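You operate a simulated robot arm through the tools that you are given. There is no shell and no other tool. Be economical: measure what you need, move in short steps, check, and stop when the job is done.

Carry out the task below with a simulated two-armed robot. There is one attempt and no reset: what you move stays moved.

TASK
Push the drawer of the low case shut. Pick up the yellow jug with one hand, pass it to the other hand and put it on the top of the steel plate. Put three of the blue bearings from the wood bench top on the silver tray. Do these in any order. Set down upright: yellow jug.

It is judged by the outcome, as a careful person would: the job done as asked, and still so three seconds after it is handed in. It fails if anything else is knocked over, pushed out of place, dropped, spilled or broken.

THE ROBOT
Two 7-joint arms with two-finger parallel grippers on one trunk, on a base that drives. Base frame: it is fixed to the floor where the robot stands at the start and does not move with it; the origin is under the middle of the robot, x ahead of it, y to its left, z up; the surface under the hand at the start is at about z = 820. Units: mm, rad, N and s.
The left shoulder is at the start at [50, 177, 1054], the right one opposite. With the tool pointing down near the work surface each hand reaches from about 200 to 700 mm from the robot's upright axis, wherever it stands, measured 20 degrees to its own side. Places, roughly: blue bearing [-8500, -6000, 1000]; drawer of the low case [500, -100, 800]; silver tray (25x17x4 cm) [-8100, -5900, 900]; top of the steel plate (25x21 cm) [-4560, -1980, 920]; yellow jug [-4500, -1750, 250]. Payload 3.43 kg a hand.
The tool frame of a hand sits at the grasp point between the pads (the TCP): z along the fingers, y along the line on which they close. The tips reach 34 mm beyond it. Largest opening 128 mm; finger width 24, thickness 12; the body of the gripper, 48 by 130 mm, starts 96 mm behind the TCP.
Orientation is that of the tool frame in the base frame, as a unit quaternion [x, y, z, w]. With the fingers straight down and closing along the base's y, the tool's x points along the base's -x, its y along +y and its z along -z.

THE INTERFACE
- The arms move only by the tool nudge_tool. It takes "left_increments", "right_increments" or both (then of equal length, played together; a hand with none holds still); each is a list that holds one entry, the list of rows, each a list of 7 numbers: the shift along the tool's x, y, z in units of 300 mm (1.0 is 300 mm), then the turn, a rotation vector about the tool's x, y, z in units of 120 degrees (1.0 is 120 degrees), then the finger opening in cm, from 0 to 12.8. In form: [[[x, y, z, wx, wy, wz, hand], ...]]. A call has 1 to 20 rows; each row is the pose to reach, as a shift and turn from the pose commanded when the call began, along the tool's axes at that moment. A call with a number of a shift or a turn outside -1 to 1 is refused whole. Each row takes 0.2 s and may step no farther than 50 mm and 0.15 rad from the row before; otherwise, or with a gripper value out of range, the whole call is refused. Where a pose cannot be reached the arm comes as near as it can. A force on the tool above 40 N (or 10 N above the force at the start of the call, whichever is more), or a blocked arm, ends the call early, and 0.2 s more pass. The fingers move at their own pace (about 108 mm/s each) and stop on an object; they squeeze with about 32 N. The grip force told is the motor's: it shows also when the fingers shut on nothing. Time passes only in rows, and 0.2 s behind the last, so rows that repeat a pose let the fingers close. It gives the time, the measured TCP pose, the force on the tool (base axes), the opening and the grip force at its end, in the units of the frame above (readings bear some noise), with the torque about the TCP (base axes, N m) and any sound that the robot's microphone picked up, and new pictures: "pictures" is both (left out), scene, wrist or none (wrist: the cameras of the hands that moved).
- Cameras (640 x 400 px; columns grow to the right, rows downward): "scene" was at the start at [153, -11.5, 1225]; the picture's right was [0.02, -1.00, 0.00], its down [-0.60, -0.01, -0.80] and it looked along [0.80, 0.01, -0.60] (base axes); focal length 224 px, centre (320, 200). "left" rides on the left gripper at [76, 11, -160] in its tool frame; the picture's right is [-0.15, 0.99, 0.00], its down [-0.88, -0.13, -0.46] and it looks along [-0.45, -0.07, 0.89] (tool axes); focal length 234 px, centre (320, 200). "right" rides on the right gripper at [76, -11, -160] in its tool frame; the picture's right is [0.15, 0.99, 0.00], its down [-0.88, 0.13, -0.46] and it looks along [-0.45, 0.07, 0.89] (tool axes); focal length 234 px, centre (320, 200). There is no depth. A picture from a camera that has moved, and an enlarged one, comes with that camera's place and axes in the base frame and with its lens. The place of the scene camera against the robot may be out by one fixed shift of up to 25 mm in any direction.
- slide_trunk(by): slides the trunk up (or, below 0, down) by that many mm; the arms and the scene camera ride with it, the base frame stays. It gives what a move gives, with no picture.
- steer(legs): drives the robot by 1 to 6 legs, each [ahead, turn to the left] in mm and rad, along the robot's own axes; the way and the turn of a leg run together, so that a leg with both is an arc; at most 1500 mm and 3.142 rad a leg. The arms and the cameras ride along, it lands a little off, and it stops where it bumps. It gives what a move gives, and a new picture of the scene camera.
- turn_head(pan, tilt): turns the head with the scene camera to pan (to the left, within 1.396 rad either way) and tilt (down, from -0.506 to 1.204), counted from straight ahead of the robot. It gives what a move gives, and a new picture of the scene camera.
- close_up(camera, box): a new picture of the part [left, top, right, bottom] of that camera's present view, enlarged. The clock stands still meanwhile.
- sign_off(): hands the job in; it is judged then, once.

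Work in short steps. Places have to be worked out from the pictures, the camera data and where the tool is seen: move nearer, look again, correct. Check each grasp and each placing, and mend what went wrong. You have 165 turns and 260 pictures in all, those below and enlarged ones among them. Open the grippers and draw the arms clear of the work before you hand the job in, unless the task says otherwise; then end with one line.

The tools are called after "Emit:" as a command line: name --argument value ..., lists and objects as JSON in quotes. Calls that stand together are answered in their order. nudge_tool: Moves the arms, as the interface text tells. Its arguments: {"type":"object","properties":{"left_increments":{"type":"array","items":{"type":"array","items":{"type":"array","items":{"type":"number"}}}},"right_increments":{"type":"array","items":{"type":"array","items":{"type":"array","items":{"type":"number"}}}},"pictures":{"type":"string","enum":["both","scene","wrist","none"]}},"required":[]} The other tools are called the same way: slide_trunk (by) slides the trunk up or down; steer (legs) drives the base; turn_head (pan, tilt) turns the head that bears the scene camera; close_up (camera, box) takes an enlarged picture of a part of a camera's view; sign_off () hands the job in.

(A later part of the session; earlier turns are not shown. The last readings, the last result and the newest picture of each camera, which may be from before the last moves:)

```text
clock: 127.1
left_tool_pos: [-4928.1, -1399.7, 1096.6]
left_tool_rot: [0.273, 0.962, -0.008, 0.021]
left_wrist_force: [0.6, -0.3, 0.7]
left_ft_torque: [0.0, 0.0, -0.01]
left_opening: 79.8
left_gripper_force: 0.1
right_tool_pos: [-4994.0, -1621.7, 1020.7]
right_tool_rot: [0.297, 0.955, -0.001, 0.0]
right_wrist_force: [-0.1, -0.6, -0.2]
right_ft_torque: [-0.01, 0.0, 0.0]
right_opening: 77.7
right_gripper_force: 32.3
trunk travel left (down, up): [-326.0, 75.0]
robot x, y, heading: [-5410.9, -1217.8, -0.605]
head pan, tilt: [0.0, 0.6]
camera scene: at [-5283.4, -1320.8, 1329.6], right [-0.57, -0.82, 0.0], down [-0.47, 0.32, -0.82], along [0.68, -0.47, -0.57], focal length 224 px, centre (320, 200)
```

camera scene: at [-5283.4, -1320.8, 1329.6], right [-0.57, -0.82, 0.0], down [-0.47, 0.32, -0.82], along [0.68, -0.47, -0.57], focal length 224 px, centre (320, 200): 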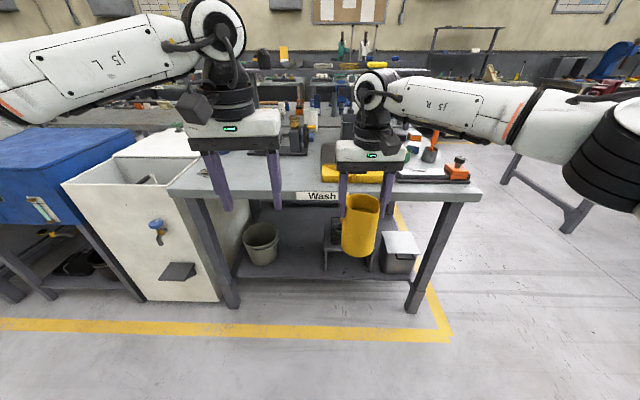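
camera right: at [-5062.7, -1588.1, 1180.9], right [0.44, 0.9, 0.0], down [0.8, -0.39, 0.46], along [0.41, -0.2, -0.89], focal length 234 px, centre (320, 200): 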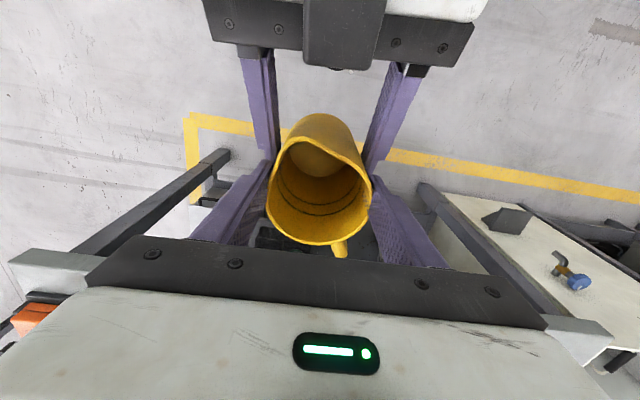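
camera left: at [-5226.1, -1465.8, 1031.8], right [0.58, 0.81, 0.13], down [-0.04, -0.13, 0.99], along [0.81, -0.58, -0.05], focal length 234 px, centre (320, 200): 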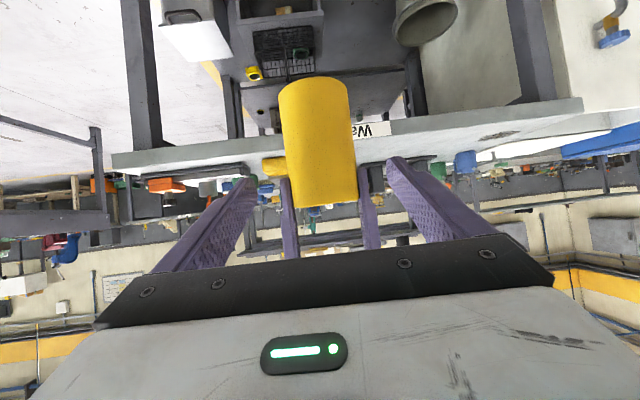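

The jug hangs upright from the right hand. I'll raise the trunk 75 mm and the right hand 45 mm, retract the left hand, then drive toward the bench.

Emit:
slide_trunk --by 74

Emit:
nudge_tool --left_increments '[[[0.13, 0, 0, 0, 0, 0, 8], [0.26, 0, 0, 0, 0, 0, 8], [0.39, 0, 0, 0, 0, 0, 8], [0.5, 0, 0, 0, 0, 0, 8]]]' --right_increments '[[[0, -0.04, -0.04, 0, 0, 0, 4], [0, -0.08, -0.08, 0, 0, 0, 4], [0, -0.13, -0.12, 0, 0, 0, 4], [0, -0.17, -0.15, 0, 0, 0, 4]]]' --pictures "none"

Emit:
turn_head --pan -0.1 --tilt 0.75

Emit:
steer --legs '[[300, 0]]'

```text
clock: 128.3
left_tool_pos: [-4928.2, -1398.3, 1170.7]
left_tool_rot: [0.272, 0.962, -0.007, 0.023]
left_wrist_force: [0.2, 0.1, -0.7]
left_ft_torque: [0.04, 0.0, 0.0]
left_opening: 80.0
left_gripper_force: 0.1
right_tool_pos: [-4991.8, -1622.0, 1094.9]
right_tool_rot: [0.298, 0.955, -0.001, 0.0]
right_wrist_force: [-0.3, -0.4, -1.4]
right_ft_torque: [0.0, 0.03, 0.01]
right_opening: 77.6
right_gripper_force: 31.6
trunk travel left (down, up): [-400.0, 1.0]
robot x, y, heading: [-5412.3, -1219.0, -0.601]
head pan, tilt: [0.0, 0.6]
```

```text
clock: 129.3
left_tool_pos: [-5055.0, -1319.6, 1162.6]
left_tool_rot: [0.271, 0.962, -0.008, 0.024]
left_wrist_force: [0.0, 0.1, -0.5]
left_ft_torque: [0.0, -0.02, -0.04]
left_opening: 79.9
left_gripper_force: 0.0
right_tool_pos: [-5026.5, -1663.9, 1142.1]
right_tool_rot: [0.297, 0.955, -0.001, 0.0]
right_wrist_force: [0.2, -1.3, -1.7]
right_ft_torque: [0.01, 0.02, -0.01]
right_opening: 77.5
right_gripper_force: 31.7
trunk travel left (down, up): [-400.0, 1.0]
robot x, y, heading: [-5410.5, -1219.4, -0.602]
head pan, tilt: [0.0, 0.6]
```

```text
clock: 130.0
left_tool_pos: [-5054.7, -1319.6, 1162.4]
left_tool_rot: [0.271, 0.962, -0.008, 0.023]
left_wrist_force: [0.6, 0.1, 0.2]
left_ft_torque: [0.01, 0.04, -0.02]
left_opening: 80.1
left_gripper_force: 0.0
right_tool_pos: [-5024.8, -1664.1, 1140.6]
right_tool_rot: [0.297, 0.955, 0.0, -0.001]
right_wrist_force: [0.4, 0.6, -1.3]
right_ft_torque: [0.02, 0.02, -0.01]
right_opening: 77.6
right_gripper_force: 32.1
trunk travel left (down, up): [-400.0, 1.0]
robot x, y, heading: [-5414.2, -1218.8, -0.604]
head pan, tilt: [-0.099, 0.75]
camera scene: at [-5293.1, -1323.9, 1390.9], right [-0.65, -0.76, 0.0], down [-0.52, 0.44, -0.73], along [0.56, -0.47, -0.68], focal length 224 px, centre (320, 200)
```

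scene: 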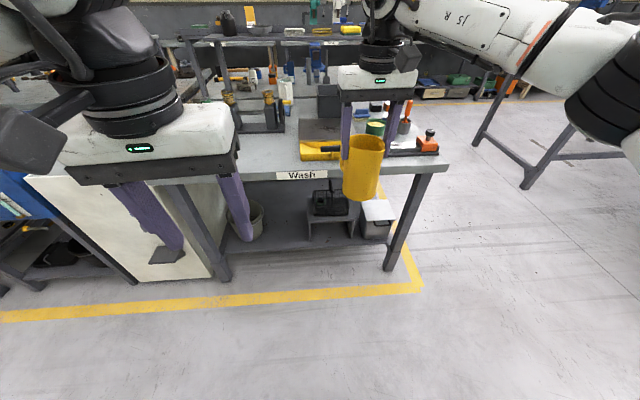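

```text
clock: 132.0
left_tool_pos: [-4810.9, -1489.1, 1161.6]
left_tool_rot: [0.272, 0.962, -0.008, 0.023]
left_wrist_force: [-0.2, -0.1, -0.3]
left_ft_torque: [0.02, 0.02, -0.02]
left_opening: 80.1
left_gripper_force: 0.0
right_tool_pos: [-4782.2, -1831.6, 1139.2]
right_tool_rot: [0.298, 0.955, 0.0, 0.0]
right_wrist_force: [-0.1, 0.1, -1.5]
right_ft_torque: [0.07, 0.03, -0.01]
right_opening: 77.5
right_gripper_force: 32.0
trunk travel left (down, up): [-400.0, 1.0]
robot x, y, heading: [-5166.8, -1381.6, -0.606]
head pan, tilt: [-0.099, 0.75]
camera scene: at [-5049.8, -1492.3, 1390.7], right [-0.65, -0.76, 0.0], down [-0.52, 0.44, -0.73], along [0.56, -0.47, -0.68], focal length 224 px, centre (320, 200)
```

scene: 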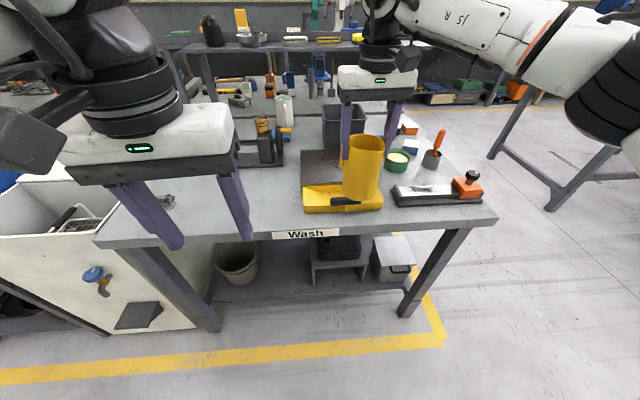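

I'll zoom in on the plate to locate it.

Emit:
close_up --camera "scene" --box '[270, 100, 430, 220]'

Emit:
close_up --camera "right" --box '[0, 0, 640, 400]'

```text
3.33 times, centred on (350, 160) of scene
camera zoom: at [-5049.8, -1492.3, 1390.7], right [-0.65, -0.76, 0.0], down [-0.52, 0.44, -0.73], along [0.56, -0.47, -0.68], focal length 747 px, centre (220, 333)
```

zoom: 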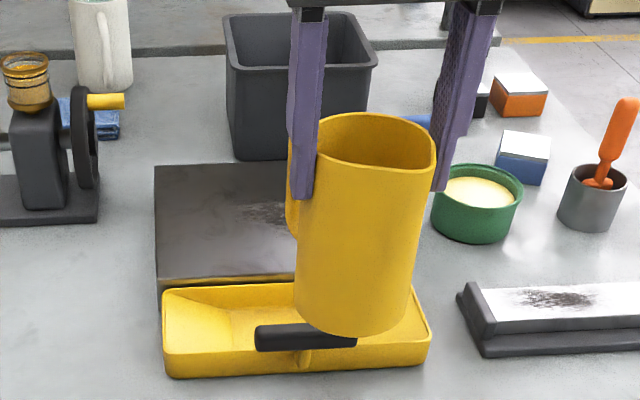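

```text
1.00 times, centred on (320, 200) of right (not enlarged: the box is as wide or as high as the picture)
camera zoom: at [-4850.5, -1798.1, 1300.7], right [0.44, 0.9, 0.0], down [0.8, -0.39, 0.46], along [0.41, -0.2, -0.89], focal length 234 px, centre (320, 200)
```

zoom: 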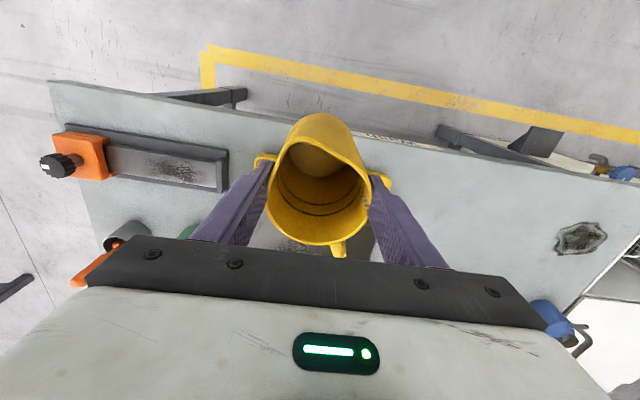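

The plate's centre works out to about (-4552, -1975). I'll drive 150 mm more, keeping the jug base at about z 1030, above the yellow tray.

Emit:
steer --legs '[[150, 0]]'

```text
clock: 133.4
left_tool_pos: [-4689.7, -1572.2, 1161.9]
left_tool_rot: [0.271, 0.962, -0.008, 0.023]
left_wrist_force: [-0.2, 0.4, 0.4]
left_ft_torque: [0.03, 0.03, -0.04]
left_opening: 79.9
left_gripper_force: 0.0
right_tool_pos: [-4660.4, -1917.6, 1141.1]
right_tool_rot: [0.298, 0.955, -0.001, 0.0]
right_wrist_force: [0.5, -0.5, -1.0]
right_ft_torque: [-0.01, 0.03, 0.01]
right_opening: 77.3
right_gripper_force: 32.2
trunk travel left (down, up): [-400.0, 1.0]
robot x, y, heading: [-5047.4, -1471.3, -0.604]
head pan, tilt: [-0.099, 0.75]
camera scene: at [-4928.1, -1576.7, 1390.7], right [-0.65, -0.76, 0.0], down [-0.52, 0.44, -0.73], along [0.56, -0.47, -0.68], focal length 224 px, centre (320, 200)
```

scene: 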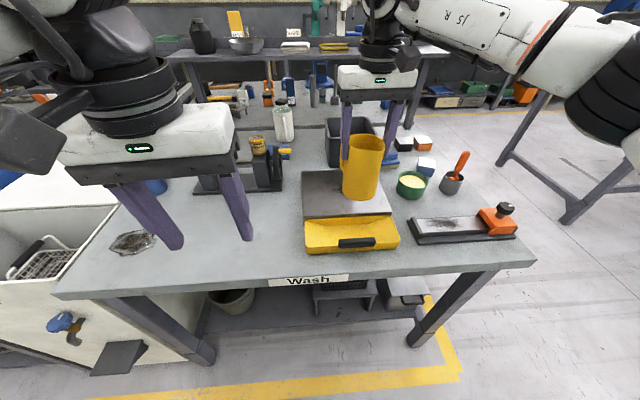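

The plate's centre is confirmed near (-4553, -1977). I'll move the right hand 122 mm forward over it and check.

Emit:
nudge_tool --right_increments '[[[-0.14, 0.015, 0, 0, 0, 0, 4], [-0.28, 0.03, 0, 0, 0, 0, 4], [-0.406, 0.04, 0, 0, 0, 0, 4]]]' --pictures "both"

```text
clock: 134.2
left_tool_pos: [-4690.1, -1572.8, 1163.2]
left_tool_rot: [0.273, 0.962, -0.009, 0.024]
left_wrist_force: [-0.2, 0.1, 0.2]
left_ft_torque: [-0.02, 0.02, 0.0]
left_opening: 80.1
left_gripper_force: 0.0
right_tool_pos: [-4606.4, -1947.1, 1143.0]
right_tool_rot: [0.297, 0.955, -0.002, 0.0]
right_wrist_force: [-0.9, 0.4, -1.8]
right_ft_torque: [-0.01, 0.03, -0.02]
right_opening: 77.3
right_gripper_force: 31.4
right hand out of reach, approached as far as the arm can: row 2, 3
trunk travel left (down, up): [-400.0, 1.0]
robot x, y, heading: [-5043.3, -1473.3, -0.604]
head pan, tilt: [-0.099, 0.75]
camera scene: at [-4928.4, -1575.8, 1390.8], right [-0.65, -0.76, 0.0], down [-0.52, 0.44, -0.73], along [0.56, -0.47, -0.68], focal length 224 px, centre (320, 200)
camera right: at [-4674.4, -1913.0, 1302.5], right [0.44, 0.9, 0.0], down [0.8, -0.39, 0.46], along [0.41, -0.2, -0.89], focal length 234 px, centre (320, 200)
```

scene: 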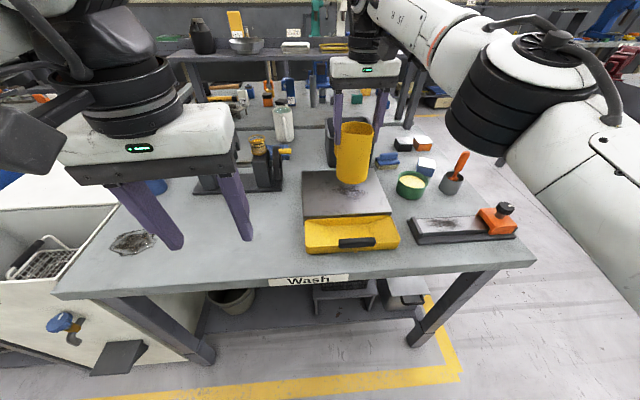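
right: 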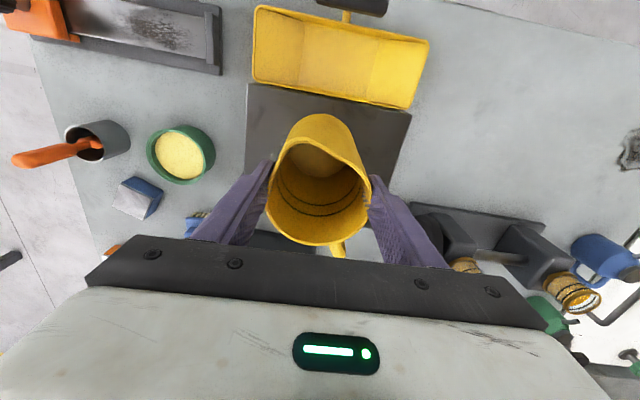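

From the right camera the plate's centre is (-4559, -1968), 50 mm further on, and the arm is at its limit. I'll drive the base 45 mm forward.

Emit:
steer --legs '[[45, 0]]'

Emit:
close_up --camera "right" --box '[0, 0, 640, 400]'

```text
clock: 135.1
left_tool_pos: [-4652.0, -1599.6, 1163.0]
left_tool_rot: [0.272, 0.962, -0.008, 0.024]
left_wrist_force: [0.9, -0.7, -0.2]
left_ft_torque: [0.0, 0.03, 0.0]
left_opening: 80.1
left_gripper_force: 0.0
right_tool_pos: [-4569.4, -1972.7, 1142.4]
right_tool_rot: [0.298, 0.955, -0.001, -0.001]
right_wrist_force: [0.9, 0.4, -0.9]
right_ft_torque: [0.06, 0.04, -0.02]
right_opening: 77.3
right_gripper_force: 31.3
trunk travel left (down, up): [-400.0, 1.0]
robot x, y, heading: [-5007.4, -1496.8, -0.605]
head pan, tilt: [-0.099, 0.75]
camera scene: at [-4891.0, -1602.3, 1390.6], right [-0.65, -0.76, 0.0], down [-0.52, 0.44, -0.73], along [0.56, -0.47, -0.68], focal length 224 px, centre (320, 200)
```

scene: 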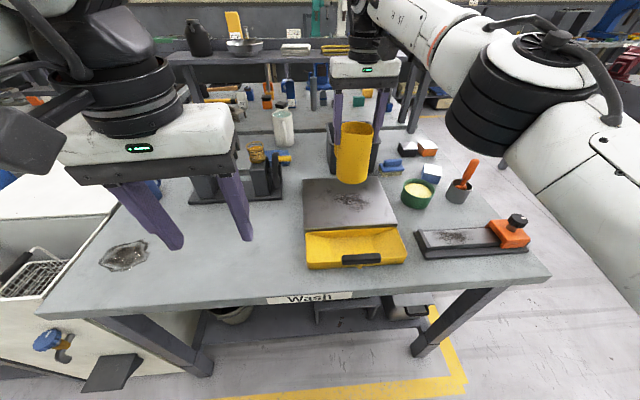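

```text
1.00 times, centred on (320, 200) of right (not enlarged: the box is as wide or as high as the picture)
camera zoom: at [-4636.9, -1939.1, 1301.8], right [0.44, 0.9, 0.0], down [0.8, -0.39, 0.45], along [0.41, -0.2, -0.89], focal length 234 px, centre (320, 200)
```

zoom: 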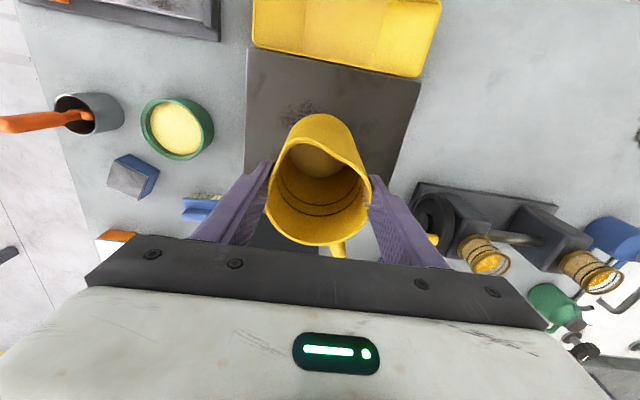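

The jug is centred over the plate to within about 12 mm. I'll lower it 95 mm, then look.

Emit:
nudge_tool --right_increments '[[[0, 0, 0.1, 0, 0, 0, 4], [0, 0, 0.2, 0, 0, 0, 4], [0, 0, 0.29, 0, 0, 0, 4], [0, 0, 0.32, 0, 0, 0, 4]]]' --pictures "none"

Emit:
close_up --camera "scene" --box '[280, 100, 440, 240]'

```text
clock: 136.1
left_tool_pos: [-4655.3, -1596.8, 1163.6]
left_tool_rot: [0.273, 0.962, -0.007, 0.026]
left_wrist_force: [0.0, 0.2, -0.1]
left_ft_torque: [0.01, 0.03, 0.02]
left_opening: 80.2
left_gripper_force: 0.0
right_tool_pos: [-4569.5, -1972.5, 1049.9]
right_tool_rot: [0.297, 0.955, -0.001, 0.003]
right_wrist_force: [-1.4, -0.5, 12.8]
right_ft_torque: [-0.42, -0.29, -0.05]
right_opening: 77.3
right_gripper_force: 31.9
trunk travel left (down, up): [-400.0, 1.0]
robot x, y, heading: [-5008.8, -1497.6, -0.606]
head pan, tilt: [-0.099, 0.75]
```

```text
2.86 times, centred on (360, 170) of scene
camera zoom: at [-4893.7, -1600.2, 1391.4], right [-0.65, -0.76, 0.0], down [-0.52, 0.44, -0.73], along [0.56, -0.48, -0.68], focal length 640 px, centre (206, 286)
```

zoom: 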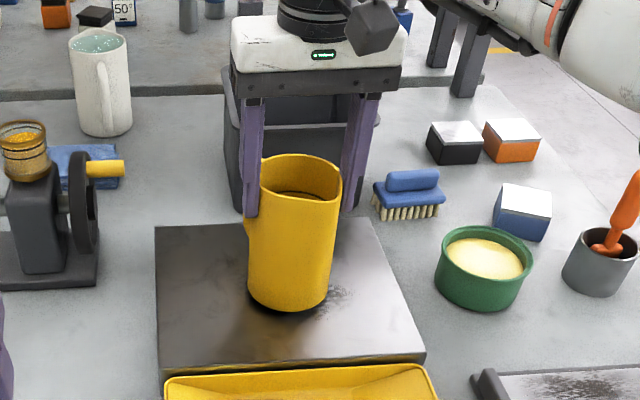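

The 13 N upward force shows the jug is resting on the plate. I'll open the right hand gently, then fully.

Emit:
nudge_tool --right_increments '[[[0, 0, 0, 0, 0, 0, 8.2], [0, 0, 0, 0, 0, 0, 8.8], [0, 0, 0, 0, 0, 0, 10], [0, 0, 0, 0, 0, 0, 11.5]]]' --pictures "wrist"

Emit:
close_up --camera "scene" --box '[280, 100, 440, 240]'

```text
clock: 137.1
left_tool_pos: [-4654.1, -1597.7, 1162.0]
left_tool_rot: [0.272, 0.962, -0.008, 0.024]
left_wrist_force: [-0.7, -0.9, 0.0]
left_ft_torque: [-0.06, -0.03, 0.02]
left_opening: 79.9
left_gripper_force: 0.2
right_tool_pos: [-4569.2, -1972.4, 1048.2]
right_tool_rot: [0.298, 0.955, -0.001, 0.001]
right_wrist_force: [1.1, 0.1, -0.2]
right_ft_torque: [0.04, 0.01, -0.01]
right_opening: 115.0
right_gripper_force: 0.1
trunk travel left (down, up): [-400.0, 1.0]
robot x, y, heading: [-5012.6, -1494.1, -0.607]
head pan, tilt: [-0.099, 0.75]
camera right: at [-4638.5, -1938.4, 1207.4], right [0.44, 0.9, 0.0], down [0.8, -0.39, 0.46], along [0.41, -0.2, -0.89], focal length 234 px, centre (320, 200)
```

right: 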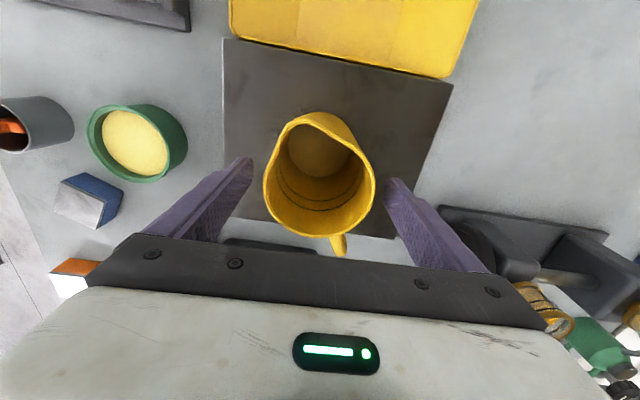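

```text
2.86 times, centred on (360, 170) of scene
camera zoom: at [-4892.3, -1601.5, 1390.8], right [-0.65, -0.76, 0.0], down [-0.52, 0.44, -0.73], along [0.56, -0.47, -0.68], focal length 640 px, centre (206, 286)
```

zoom: 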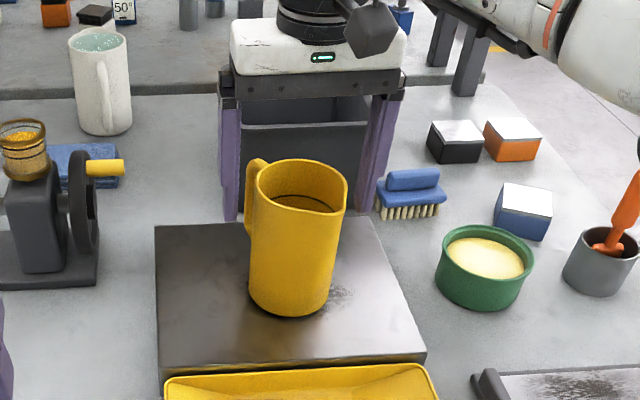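

The jug stands upright on the plate. I'll raise the right hand straight up, retract it, and back away.

Emit:
nudge_tool --right_increments '[[[0, 0, -0.1, 0, 0, 0, 11.5], [0, 0, -0.22, 0, 0, 0, 11.5], [0, 0, -0.34, 0, 0, 0, 11.5], [0, 0, -0.46, 0, 0, 0, 11.5], [0.15, 0, -0.5, 0, 0, 0, 11.5], [0.3, 0, -0.5, 0, 0, 0, 11.5], [0.45, 0, -0.5, 0, 0, 0, 11.5], [0.6, 0, -0.5, 0, 0, 0, 11.5], [0.75, 0, -0.5, 0, 0, 0, 11.5], [0.9, 0, -0.5, 0, 0, 0, 11.5], [0.98, 0, -0.5, 0, 0, 0, 11.5]]]' --pictures "none"

Emit:
steer --legs '[[-600, 0]]'

```text
clock: 139.5
left_tool_pos: [-4654.4, -1598.7, 1161.4]
left_tool_rot: [0.272, 0.962, -0.007, 0.023]
left_wrist_force: [0.8, -0.1, 0.2]
left_ft_torque: [-0.03, 0.0, 0.01]
left_opening: 80.1
left_gripper_force: 0.2
right_tool_pos: [-4811.8, -1806.0, 1197.0]
right_tool_rot: [0.298, 0.955, -0.002, 0.0]
right_wrist_force: [0.1, 0.6, 0.5]
right_ft_torque: [-0.02, -0.02, 0.01]
right_opening: 115.0
right_gripper_force: 0.1
right hand out of reach, approached as far as the arm can: row 4
trunk travel left (down, up): [-400.0, 1.0]
robot x, y, heading: [-5011.9, -1498.3, -0.611]
head pan, tilt: [-0.099, 0.75]
```

```text
clock: 142.9
left_tool_pos: [-5149.5, -1254.4, 1162.1]
left_tool_rot: [0.273, 0.962, -0.007, 0.024]
left_wrist_force: [-0.9, -0.1, 0.0]
left_ft_torque: [-0.03, -0.02, -0.01]
left_opening: 79.9
left_gripper_force: 0.0
right_tool_pos: [-5307.3, -1461.8, 1196.8]
right_tool_rot: [0.297, 0.955, 0.0, 0.0]
right_wrist_force: [0.4, 1.0, 0.9]
right_ft_torque: [-0.02, 0.01, -0.05]
right_opening: 115.1
right_gripper_force: 0.2
trunk travel left (down, up): [-400.0, 1.0]
robot x, y, heading: [-5504.6, -1155.9, -0.607]
head pan, tilt: [-0.099, 0.75]
camera scene: at [-5388.7, -1257.6, 1390.9], right [-0.65, -0.76, 0.0], down [-0.52, 0.44, -0.73], along [0.56, -0.47, -0.68], focal length 224 px, centre (320, 200)
```

scene: 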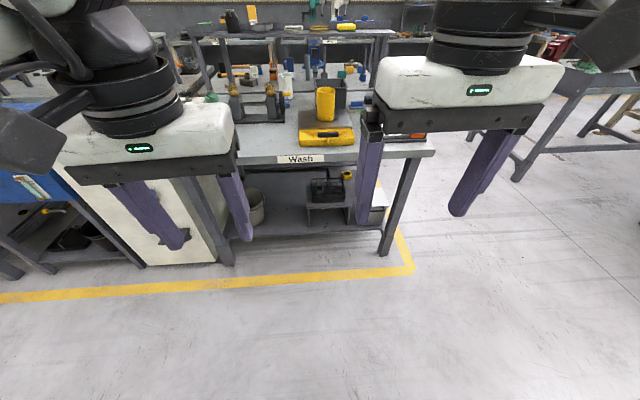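

The jug stands stably behind us. I'll turn to face along the lane toward the wood bench and look.

Emit:
steer --legs '[[0, -1.59]]'

Emit:
turn_head --pan 0 --tilt 0.2

```text
clock: 147.2
left_tool_pos: [-5624.8, -1501.3, 1162.2]
left_tool_rot: [0.884, 0.467, -0.023, 0.011]
left_wrist_force: [-0.5, 0.4, -0.3]
left_ft_torque: [0.02, -0.01, 0.04]
left_opening: 80.2
left_gripper_force: 0.0
right_tool_pos: [-5825.0, -1333.8, 1195.7]
right_tool_rot: [0.897, 0.442, 0.0, -0.001]
right_wrist_force: [-0.1, -0.4, 0.5]
right_ft_torque: [0.01, 0.02, -0.01]
right_opening: 115.1
right_gripper_force: 0.1
trunk travel left (down, up): [-400.0, 1.0]
robot x, y, heading: [-5501.4, -1153.0, -2.221]
head pan, tilt: [-0.099, 0.75]
camera scene: at [-5608.4, -1280.3, 1390.9], right [-0.73, 0.68, 0.0], down [0.47, 0.5, -0.73], along [-0.5, -0.53, -0.68], focal length 224 px, centre (320, 200)
```

scene: 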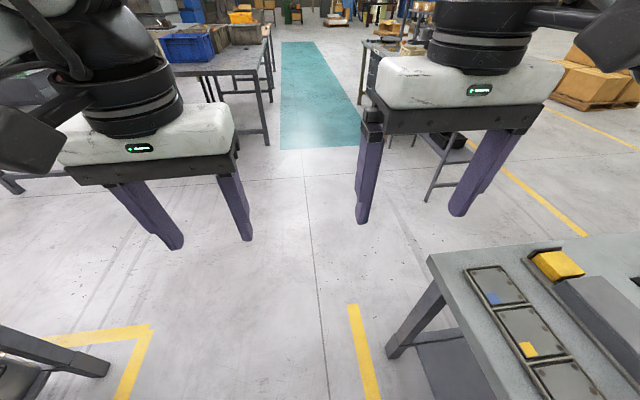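

```text
clock: 148.2
left_tool_pos: [-5625.5, -1501.2, 1161.2]
left_tool_rot: [0.884, 0.467, -0.022, 0.011]
left_wrist_force: [0.0, 0.1, 0.6]
left_ft_torque: [-0.02, 0.0, -0.01]
left_opening: 80.0
left_gripper_force: 0.0
right_tool_pos: [-5824.9, -1335.7, 1196.7]
right_tool_rot: [0.896, 0.443, 0.0, -0.001]
right_wrist_force: [-0.7, -0.5, 0.7]
right_ft_torque: [0.03, 0.01, -0.04]
right_opening: 115.2
right_gripper_force: 0.0
trunk travel left (down, up): [-400.0, 1.0]
robot x, y, heading: [-5503.7, -1150.8, -2.226]
head pan, tilt: [0.0, 0.201]
camera scene: at [-5608.3, -1294.0, 1440.4], right [-0.79, 0.61, 0.0], down [0.12, 0.16, -0.98], along [-0.6, -0.78, -0.2], focal length 224 px, centre (320, 200)
```

scene: 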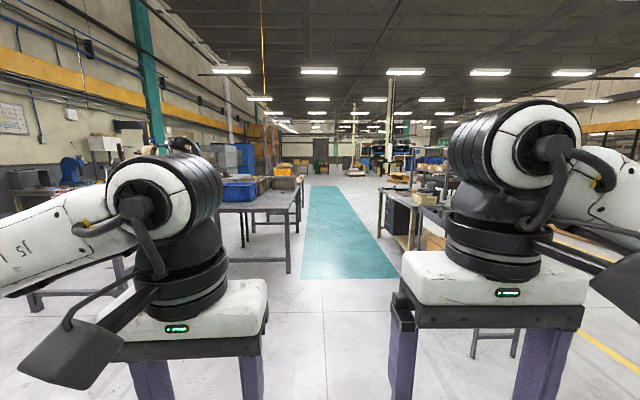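

By projection the tray and bearings are near pixel (290, 178). I'll zoom in there.

Emit:
close_up --camera "scene" --box '[200, 140, 460, 280]'

```text
2.46 times, centred on (330, 210) of scene
camera zoom: at [-5608.3, -1294.0, 1440.4], right [-0.79, 0.61, 0.0], down [0.12, 0.16, -0.98], along [-0.6, -0.78, -0.2], focal length 551 px, centre (295, 175)
```

zoom: 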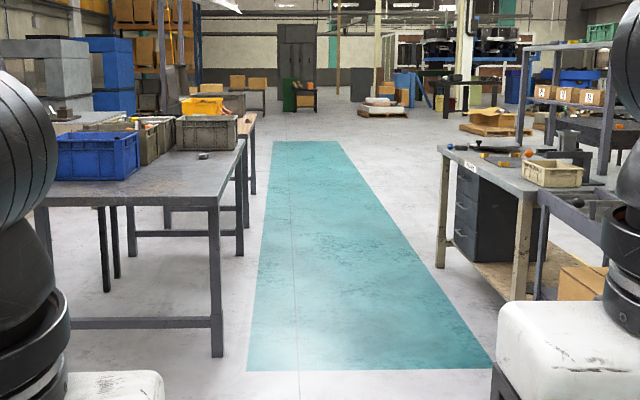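

The target bench is the second one on the left, past the blue-crate table, beside the teal lane. I'll drive down the lane.

Emit:
steer --legs '[[0, -0.045], [1500, 0], [1500, 0], [1000, 0.03]]'

Emit:
turn_head --pan 0.6 --tilt 0.35

```text
clock: 167.8
left_tool_pos: [-8190.9, -4580.3, 1161.5]
left_tool_rot: [0.888, 0.458, -0.022, 0.011]
left_wrist_force: [-0.5, -0.2, -0.4]
left_ft_torque: [0.01, 0.0, 0.0]
left_opening: 80.1
left_gripper_force: 0.1
right_tool_pos: [-8388.0, -4410.3, 1196.1]
right_tool_rot: [0.901, 0.435, 0.0, -0.001]
right_wrist_force: [-0.5, -0.3, -0.6]
right_ft_torque: [0.02, -0.03, -0.02]
right_opening: 115.1
right_gripper_force: 0.1
trunk travel left (down, up): [-400.0, 1.0]
robot x, y, heading: [-8064.5, -4230.3, -2.242]
head pan, tilt: [0.0, 0.201]
camera scene: at [-8170.5, -4373.3, 1440.5], right [-0.78, 0.62, 0.0], down [0.12, 0.16, -0.98], along [-0.61, -0.77, -0.2], focal length 224 px, centre (320, 200)
```

scene: 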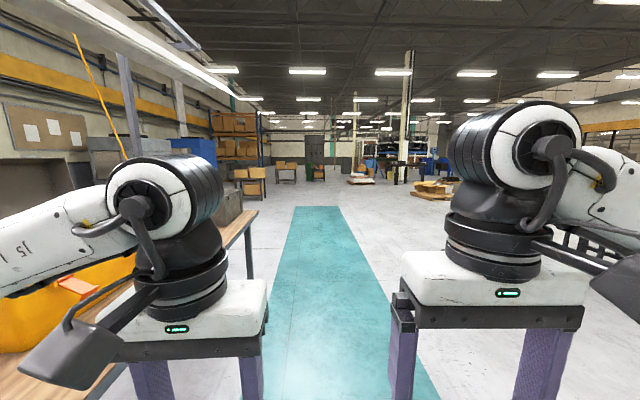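

```text
clock: 168.8
left_tool_pos: [-8190.7, -4579.5, 1162.3]
left_tool_rot: [0.888, 0.459, -0.023, 0.011]
left_wrist_force: [0.0, 0.3, 0.2]
left_ft_torque: [0.03, -0.03, -0.02]
left_opening: 79.9
left_gripper_force: 0.0
right_tool_pos: [-8388.7, -4409.4, 1196.7]
right_tool_rot: [0.9, 0.435, 0.0, -0.001]
right_wrist_force: [-0.3, 0.0, -0.5]
right_ft_torque: [0.01, 0.0, 0.02]
right_opening: 115.0
right_gripper_force: 0.0
trunk travel left (down, up): [-400.0, 1.0]
robot x, y, heading: [-8063.0, -4234.2, -2.245]
head pan, tilt: [0.6, 0.351]
camera scene: at [-8119.0, -4393.0, 1426.5], right [-1.0, 0.07, 0.0], down [0.02, 0.34, -0.94], along [-0.07, -0.94, -0.34], focal length 224 px, centre (320, 200)
```

scene: 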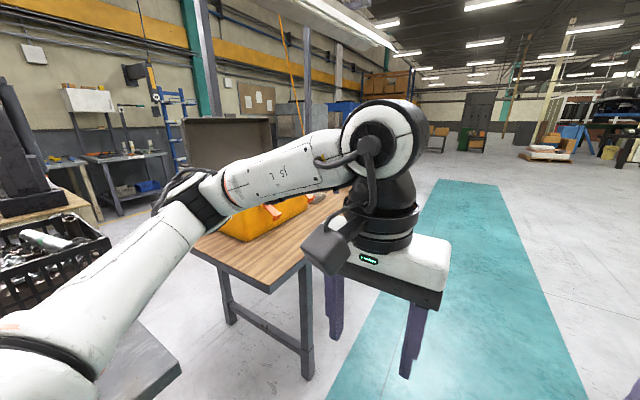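

The wood bench is ahead on the left. I'll drive 1.3 m further and turn left to face it.

Emit:
steer --legs '[[1300, 0], [0, 1.62]]'

Emit:
turn_head --pan 0 --tilt 0.6

```text
clock: 179.3
left_tool_pos: [-8502.6, -5332.0, 1161.3]
left_tool_rot: [0.267, 0.963, -0.008, 0.024]
left_wrist_force: [-0.4, -0.6, -0.7]
left_ft_torque: [0.01, -0.01, 0.0]
left_opening: 79.9
left_gripper_force: 0.1
right_tool_pos: [-8656.3, -5540.8, 1196.7]
right_tool_rot: [0.291, 0.957, -0.001, -0.001]
right_wrist_force: [-0.5, 0.2, 0.2]
right_ft_torque: [-0.03, 0.03, 0.0]
right_opening: 115.0
right_gripper_force: 0.0
trunk travel left (down, up): [-400.0, 1.0]
robot x, y, heading: [-8858.9, -5233.0, -0.595]
head pan, tilt: [0.6, 0.351]
camera scene: at [-8711.1, -5284.4, 1426.5], right [0.01, -1.0, 0.0], down [-0.34, 0.0, -0.94], along [0.94, 0.01, -0.34], focal length 224 px, centre (320, 200)
```

scene: 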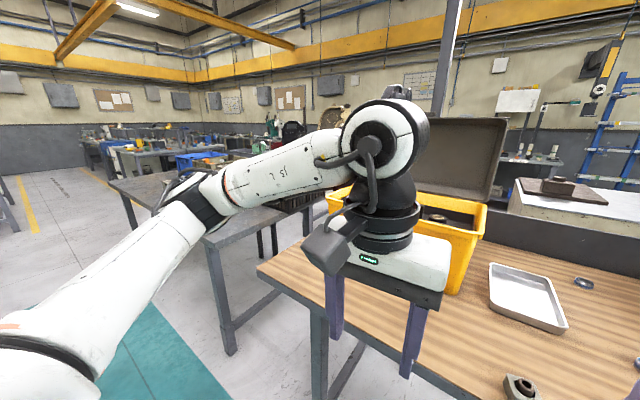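

```text
clock: 180.3
left_tool_pos: [-8501.7, -5332.0, 1161.1]
left_tool_rot: [0.266, 0.964, -0.008, 0.025]
left_wrist_force: [0.4, -0.1, 0.8]
left_ft_torque: [-0.02, -0.02, -0.02]
left_opening: 79.9
left_gripper_force: 0.1
right_tool_pos: [-8656.2, -5542.3, 1196.9]
right_tool_rot: [0.291, 0.957, -0.001, -0.001]
right_wrist_force: [-0.2, 0.2, 0.1]
right_ft_torque: [0.01, 0.01, 0.02]
right_opening: 114.9
right_gripper_force: 0.0
trunk travel left (down, up): [-400.0, 1.0]
robot x, y, heading: [-8857.8, -5232.2, -0.595]
head pan, tilt: [0.0, 0.6]
camera scene: at [-8731.0, -5334.5, 1403.8], right [-0.56, -0.83, 0.0], down [-0.47, 0.32, -0.83], along [0.68, -0.46, -0.56], focal length 224 px, centre (320, 200)
```

scene: 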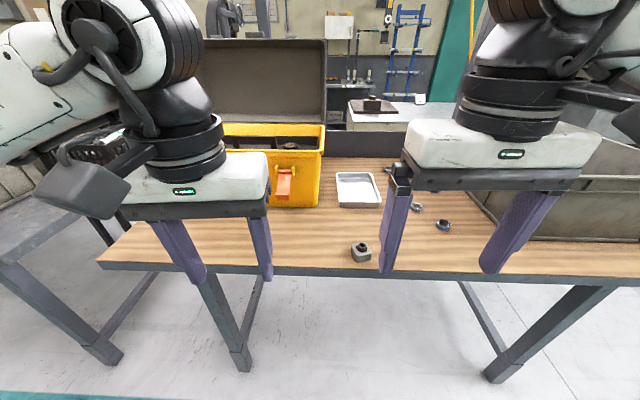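

Now I see the wood bench with the tray and several small rings, one of them in a holder. I'll zoom in.

Emit:
close_up --camera "scene" --box '[300, 140, 500, 280]'

Emit:
close_up --camera "right" --box '[0, 0, 640, 400]'

Emit:
close_up --camera "left" --box '[0, 0, 640, 400]'

```text
2.86 times, centred on (400, 210) of scene
camera zoom: at [-8731.0, -5334.5, 1403.8], right [-0.56, -0.83, 0.0], down [-0.47, 0.32, -0.83], along [0.68, -0.46, -0.56], focal length 640 px, centre (91, 171)
```

zoom: 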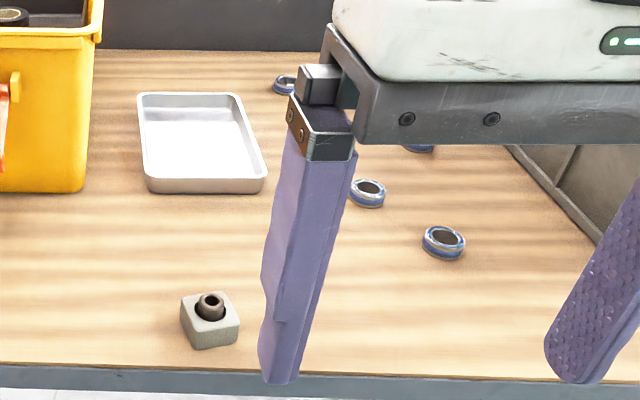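

```text
1.00 times, centred on (320, 200) of right (not enlarged: the box is as wide or as high as the picture)
camera zoom: at [-8725.7, -5508.2, 1356.1], right [0.43, 0.9, 0.0], down [0.8, -0.38, 0.46], along [0.41, -0.2, -0.89], focal length 234 px, centre (320, 200)
```

zoom: 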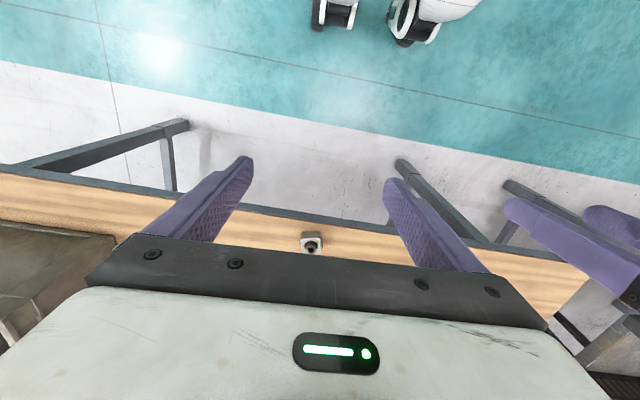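

```text
1.00 times, centred on (320, 200) of left (not enlarged: the box is as wide or as high as the picture)
camera zoom: at [-8567.3, -5279.6, 1317.2], right [0.63, 0.77, 0.01], down [0.67, -0.55, 0.5], along [0.39, -0.31, -0.87], focal length 234 px, centre (320, 200)
```

zoom: 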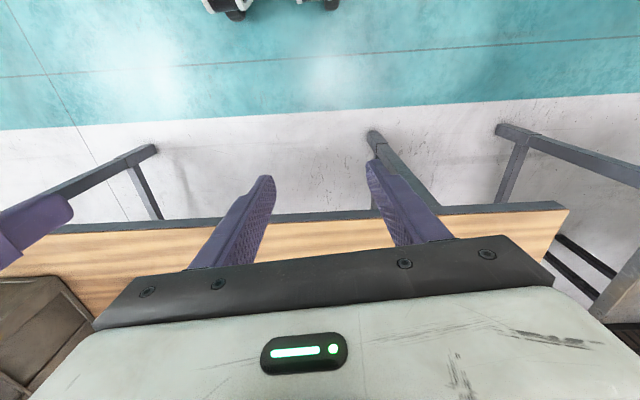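

There are at least four blue bearings, at (763, -448), (863, -392), (978, -509) and (1199, -363) in robot terms. The tray spans 842–1092 mm ahead at 178 mm right. I'll reposition about 300 mm right and 240 mm nearer.

Emit:
steer --legs '[[0, -0.88], [385, 0], [0, 0.88]]'

Emit:
turn_head --pan 0 --tilt 0.85

```text
clock: 187.2
left_tool_pos: [-8468.1, -5722.1, 1161.5]
left_tool_rot: [0.273, 0.962, -0.008, 0.024]
left_wrist_force: [0.1, 1.1, 0.2]
left_ft_torque: [0.01, 0.0, 0.01]
left_opening: 80.0
left_gripper_force: 0.1
right_tool_pos: [-8624.7, -5930.9, 1196.8]
right_tool_rot: [0.298, 0.955, -0.001, 0.0]
right_wrist_force: [0.5, 0.1, 0.1]
right_ft_torque: [-0.02, 0.0, 0.01]
right_opening: 115.0
right_gripper_force: 0.0
trunk travel left (down, up): [-400.0, 1.0]
robot x, y, heading: [-8820.7, -5623.0, -0.605]
head pan, tilt: [0.0, 0.6]
camera scene: at [-8696.4, -5721.7, 1403.7], right [-0.57, -0.82, 0.0], down [-0.46, 0.32, -0.83], along [0.68, -0.47, -0.56], focal length 224 px, centre (320, 200)
```

scene: 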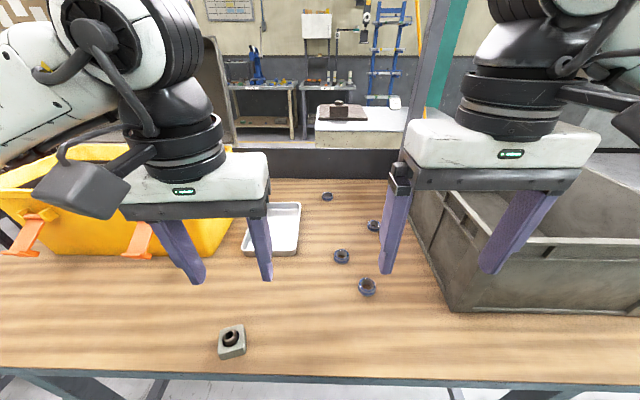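

```text
clock: 188.0
left_tool_pos: [-8467.9, -5722.5, 1162.6]
left_tool_rot: [0.274, 0.962, -0.008, 0.025]
left_wrist_force: [-0.4, -0.2, 0.2]
left_ft_torque: [0.03, 0.02, 0.0]
left_opening: 80.0
left_gripper_force: 0.0
right_tool_pos: [-8624.8, -5929.7, 1196.7]
right_tool_rot: [0.297, 0.955, -0.001, 0.001]
right_wrist_force: [0.1, -0.2, 0.7]
right_ft_torque: [0.03, 0.04, -0.02]
right_opening: 115.0
right_gripper_force: 0.1
trunk travel left (down, up): [-400.0, 1.0]
robot x, y, heading: [-8820.6, -5618.7, -0.603]
head pan, tilt: [0.0, 0.85]
camera scene: at [-8705.0, -5716.1, 1382.9], right [-0.57, -0.82, 0.0], down [-0.62, 0.43, -0.66], along [0.54, -0.38, -0.75], focal length 224 px, centre (320, 200)
```

scene: 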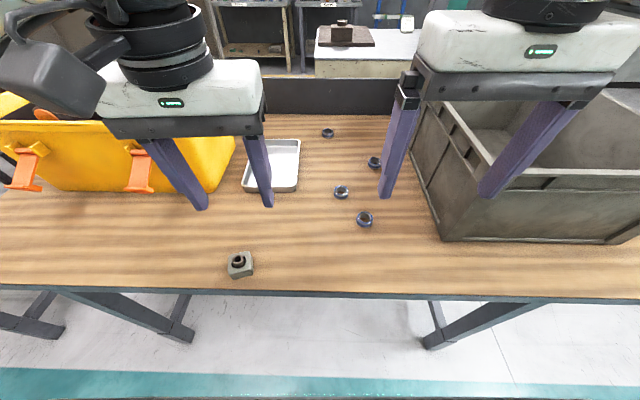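

I have the layout: A (514, -140), B (617, -83), D (759, -206) and the tray's near edge at (621, 133). If I turn left 0.35 rad, all of these fall on the right hand's natural side. I'll do that and lower the trunk 90 mm.

Emit:
steer --legs '[[0, 0.35]]'

Emit:
slide_trunk --by -90

Emit:
turn_head --pan -0.35 --tilt 0.85

```text
clock: 189.5
left_tool_pos: [-8453.2, -5596.2, 1161.4]
left_tool_rot: [0.103, 0.994, -0.003, 0.025]
left_wrist_force: [0.6, -0.3, 0.5]
left_ft_torque: [-0.03, -0.06, 0.0]
left_opening: 79.8
left_gripper_force: 0.1
right_tool_pos: [-8530.4, -5843.3, 1196.1]
right_tool_rot: [0.13, 0.992, -0.001, 0.0]
right_wrist_force: [-0.3, 0.2, -0.2]
right_ft_torque: [0.02, 0.01, 0.03]
right_opening: 115.0
right_gripper_force: 0.0
trunk travel left (down, up): [-400.0, 1.0]
robot x, y, heading: [-8822.4, -5616.9, -0.255]
head pan, tilt: [0.0, 0.85]
camera scene: at [-8683.3, -5669.2, 1382.8], right [-0.26, -0.97, 0.0], down [-0.73, 0.19, -0.66], along [0.64, -0.17, -0.75], focal length 224 px, centre (320, 200)
```

scene: 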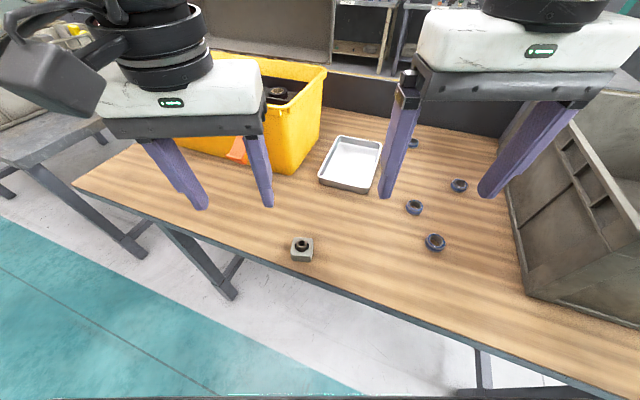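

```text
clock: 190.8
left_tool_pos: [-8454.5, -5596.2, 1071.7]
left_tool_rot: [0.104, 0.994, -0.004, 0.024]
left_wrist_force: [-0.3, -0.1, -0.2]
left_ft_torque: [-0.02, -0.01, 0.02]
left_opening: 79.6
left_gripper_force: 0.0
right_tool_pos: [-8530.9, -5844.2, 1107.0]
right_tool_rot: [0.129, 0.992, -0.001, 0.001]
right_wrist_force: [0.3, -0.5, 0.6]
right_ft_torque: [-0.02, 0.01, 0.02]
right_opening: 114.8
right_gripper_force: 0.1
trunk travel left (down, up): [-310.0, 91.0]
robot x, y, heading: [-8821.9, -5624.5, -0.259]
head pan, tilt: [0.0, 0.85]
```

```text
clock: 191.6
left_tool_pos: [-8454.2, -5596.0, 1071.2]
left_tool_rot: [0.103, 0.994, -0.003, 0.026]
left_wrist_force: [0.2, 0.1, 0.2]
left_ft_torque: [-0.01, -0.01, 0.0]
left_opening: 80.2
left_gripper_force: 0.1
right_tool_pos: [-8530.5, -5843.7, 1106.6]
right_tool_rot: [0.129, 0.992, -0.002, -0.001]
right_wrist_force: [-0.1, -0.2, 0.1]
right_ft_torque: [0.02, -0.02, 0.01]
right_opening: 114.7
right_gripper_force: 0.0
trunk travel left (down, up): [-310.0, 91.0]
robot x, y, heading: [-8822.0, -5615.9, -0.259]
head pan, tilt: [-0.351, 0.85]
camera scene: at [-8694.9, -5694.3, 1292.8], right [-0.57, -0.82, 0.0], down [-0.62, 0.43, -0.66], along [0.54, -0.38, -0.75], focal length 224 px, centre (320, 200)
```

scene: 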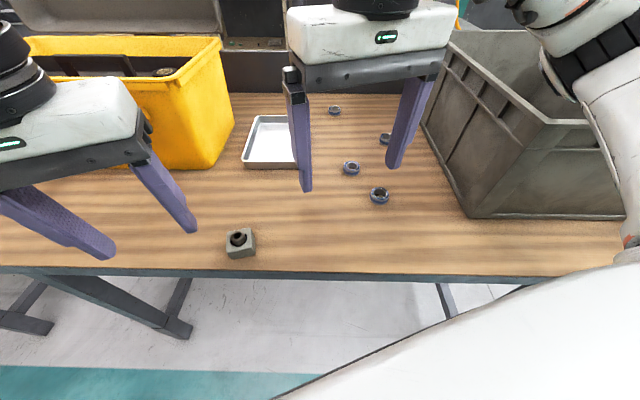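

The two heights agree: the bench top is near z 885 and bearing A is at about (-8475, -6026). I'll move the right hand above A for a close look.

Emit:
nudge_tool --right_increments '[[[-0.06, -0.13, 0, 0, 0, 0, 10], [-0.12, -0.26, 0, 0, 0, 0, 10], [-0.18, -0.39, 0, 0, 0, 0, 10], [-0.26, -0.5, 0.08, 0, 0, 0, 10], [-0.333, -0.54, 0.2, 0, 0, 0, 10], [-0.333, -0.54, 0.33, 0, 0, 0, 10]]]' --pictures "both"

```text
clock: 193.0
left_tool_pos: [-8455.0, -5595.8, 1071.5]
left_tool_rot: [0.103, 0.994, -0.004, 0.026]
left_wrist_force: [0.2, -0.2, 0.2]
left_ft_torque: [0.02, 0.02, 0.04]
left_opening: 80.0
left_gripper_force: 0.1
right_tool_pos: [-8476.8, -6027.4, 1008.9]
right_tool_rot: [0.128, 0.992, -0.001, 0.0]
right_wrist_force: [0.5, 0.2, -0.2]
right_ft_torque: [0.01, 0.0, 0.01]
right_opening: 100.0
right_gripper_force: 0.0
trunk travel left (down, up): [-310.0, 91.0]
robot x, y, heading: [-8823.6, -5620.4, -0.261]
head pan, tilt: [-0.351, 0.85]
camera scene: at [-8695.0, -5694.7, 1292.9], right [-0.57, -0.82, 0.0], down [-0.62, 0.43, -0.66], along [0.54, -0.38, -0.75], focal length 224 px, centre (320, 200)
camera right: at [-8552.9, -6018.1, 1168.1], right [0.11, 0.99, 0.0], down [0.88, -0.1, 0.46], along [0.45, -0.05, -0.89], focal length 234 px, centre (320, 200)
```

scene: 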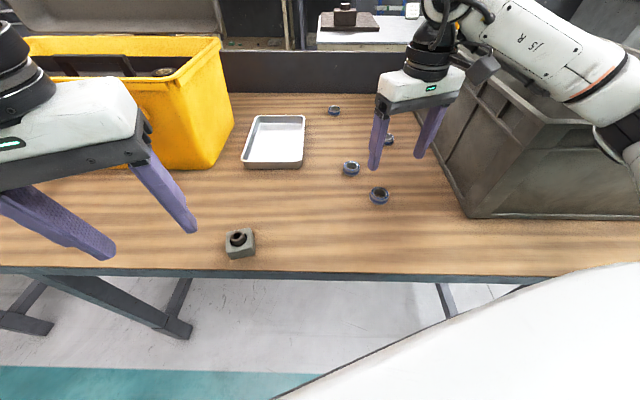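
right: 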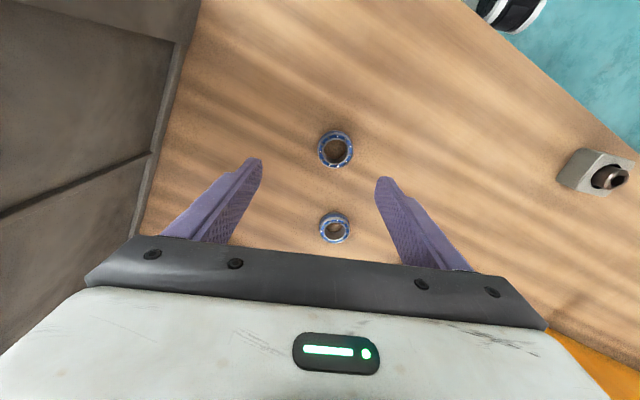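

The wrist camera puts A at (-8480, -6008) and B at (-8369, -6019), about 44 mm across. I'll centre over A and descend with a 70 mm opening.

Emit:
nudge_tool --right_increments '[[[0.026, 0.059, 0, 0, 0, 0, 7], [0.026, 0.059, 0.1, 0, 0, 0, 7], [0.026, 0.059, 0.2, 0, 0, 0, 7], [0.026, 0.059, 0.25, 0, 0, 0, 7]]]' --pictures "wrist"

Emit:
close_up --camera "scene" --box '[310, 90, 470, 230]'

```text
clock: 194.2
left_tool_pos: [-8458.2, -5584.9, 1072.6]
left_tool_rot: [0.103, 0.994, -0.009, 0.027]
left_wrist_force: [-0.6, 0.2, 0.4]
left_ft_torque: [-0.03, 0.04, 0.0]
left_opening: 79.9
left_gripper_force: 0.1
right_tool_pos: [-8475.4, -6001.3, 962.1]
right_tool_rot: [0.131, 0.991, -0.006, 0.035]
right_wrist_force: [0.0, -0.4, 0.5]
right_ft_torque: [-0.02, 0.0, -0.01]
right_opening: 70.0
right_gripper_force: 0.2
trunk travel left (down, up): [-310.0, 91.0]
robot x, y, heading: [-8822.7, -5614.8, -0.255]
head pan, tilt: [-0.351, 0.85]
stopped in row 4 (right hand): the arm was blocked; the commanded pose is now the measured one
camera right: at [-8561.3, -5989.3, 1115.0], right [0.12, 0.99, -0.01], down [0.85, -0.09, 0.52], along [0.51, -0.07, -0.86], focal length 234 px, centre (320, 200)
```

right: 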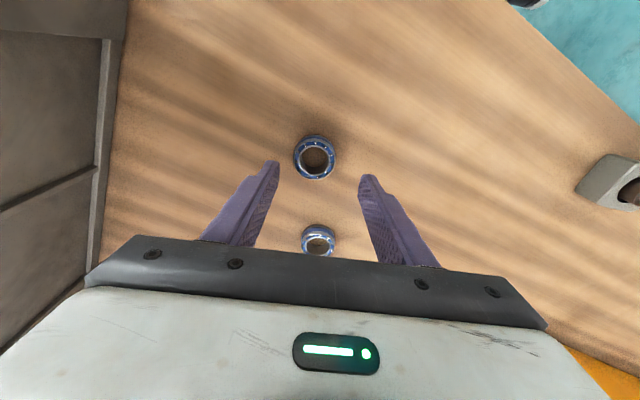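

```text
2.86 times, centred on (390, 160) of scene
camera zoom: at [-8700.3, -5681.7, 1293.6], right [-0.57, -0.82, 0.01], down [-0.61, 0.42, -0.67], along [0.54, -0.39, -0.74], focal length 640 px, centre (120, 314)
```

zoom: 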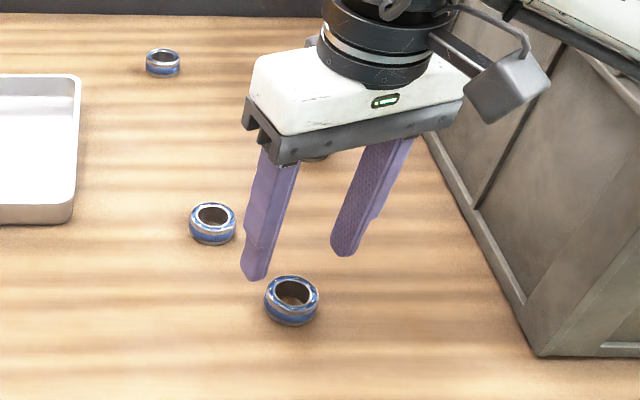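

The arm was blocked and the robot rocked slightly, so the right elbow is likely pressing on the bench or crate. I'll go back up right away and look at it.

Emit:
nudge_tool --right_increments '[[[0, 0, -0.08, 0, 0, 0, 7], [0, 0, -0.18, 0, 0, 0, 7], [0, 0, -0.28, 0, 0, 0, 7]]]' --pictures "none"

Emit:
turn_head --pan -1.0 --tilt 0.9

```text
clock: 195.0
left_tool_pos: [-8454.5, -5595.3, 1072.5]
left_tool_rot: [0.103, 0.994, -0.005, 0.025]
left_wrist_force: [0.1, 0.1, -0.5]
left_ft_torque: [0.01, 0.03, -0.01]
left_opening: 80.3
left_gripper_force: 0.0
right_tool_pos: [-8476.7, -6009.5, 1028.8]
right_tool_rot: [0.13, 0.991, 0.0, 0.018]
right_wrist_force: [0.8, -0.5, -0.4]
right_ft_torque: [0.0, -0.02, -0.01]
right_opening: 70.0
right_gripper_force: 0.0
trunk travel left (down, up): [-310.0, 91.0]
robot x, y, heading: [-8821.3, -5618.9, -0.263]
head pan, tilt: [-0.351, 0.85]
```

```text
clock: 196.0
left_tool_pos: [-8454.8, -5594.8, 1073.3]
left_tool_rot: [0.102, 0.994, -0.004, 0.025]
left_wrist_force: [0.0, -0.6, 0.0]
left_ft_torque: [0.02, -0.01, 0.01]
left_opening: 80.0
left_gripper_force: 0.1
right_tool_pos: [-8477.0, -6008.3, 1029.4]
right_tool_rot: [0.13, 0.991, 0.0, 0.021]
right_wrist_force: [0.1, 0.8, -1.0]
right_ft_torque: [-0.02, 0.0, 0.02]
right_opening: 70.0
right_gripper_force: 0.1
trunk travel left (down, up): [-310.0, 91.0]
robot x, y, heading: [-8821.5, -5617.0, -0.26]
head pan, tilt: [-1.0, 0.901]
camera scene: at [-8736.3, -5721.0, 1288.9], right [-0.95, -0.31, 0.0], down [-0.24, 0.75, -0.62], along [0.19, -0.59, -0.78], focal length 224 px, centre (320, 200)
```

scene: 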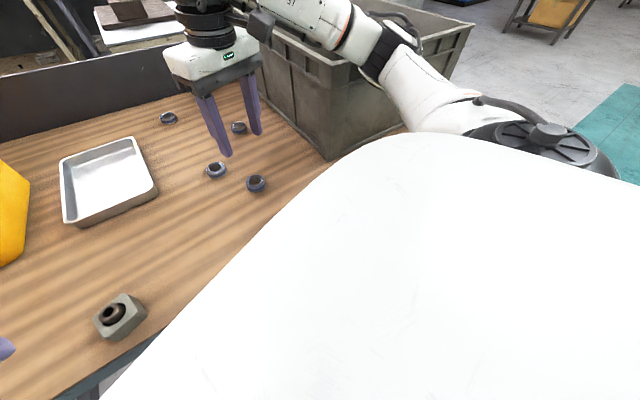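

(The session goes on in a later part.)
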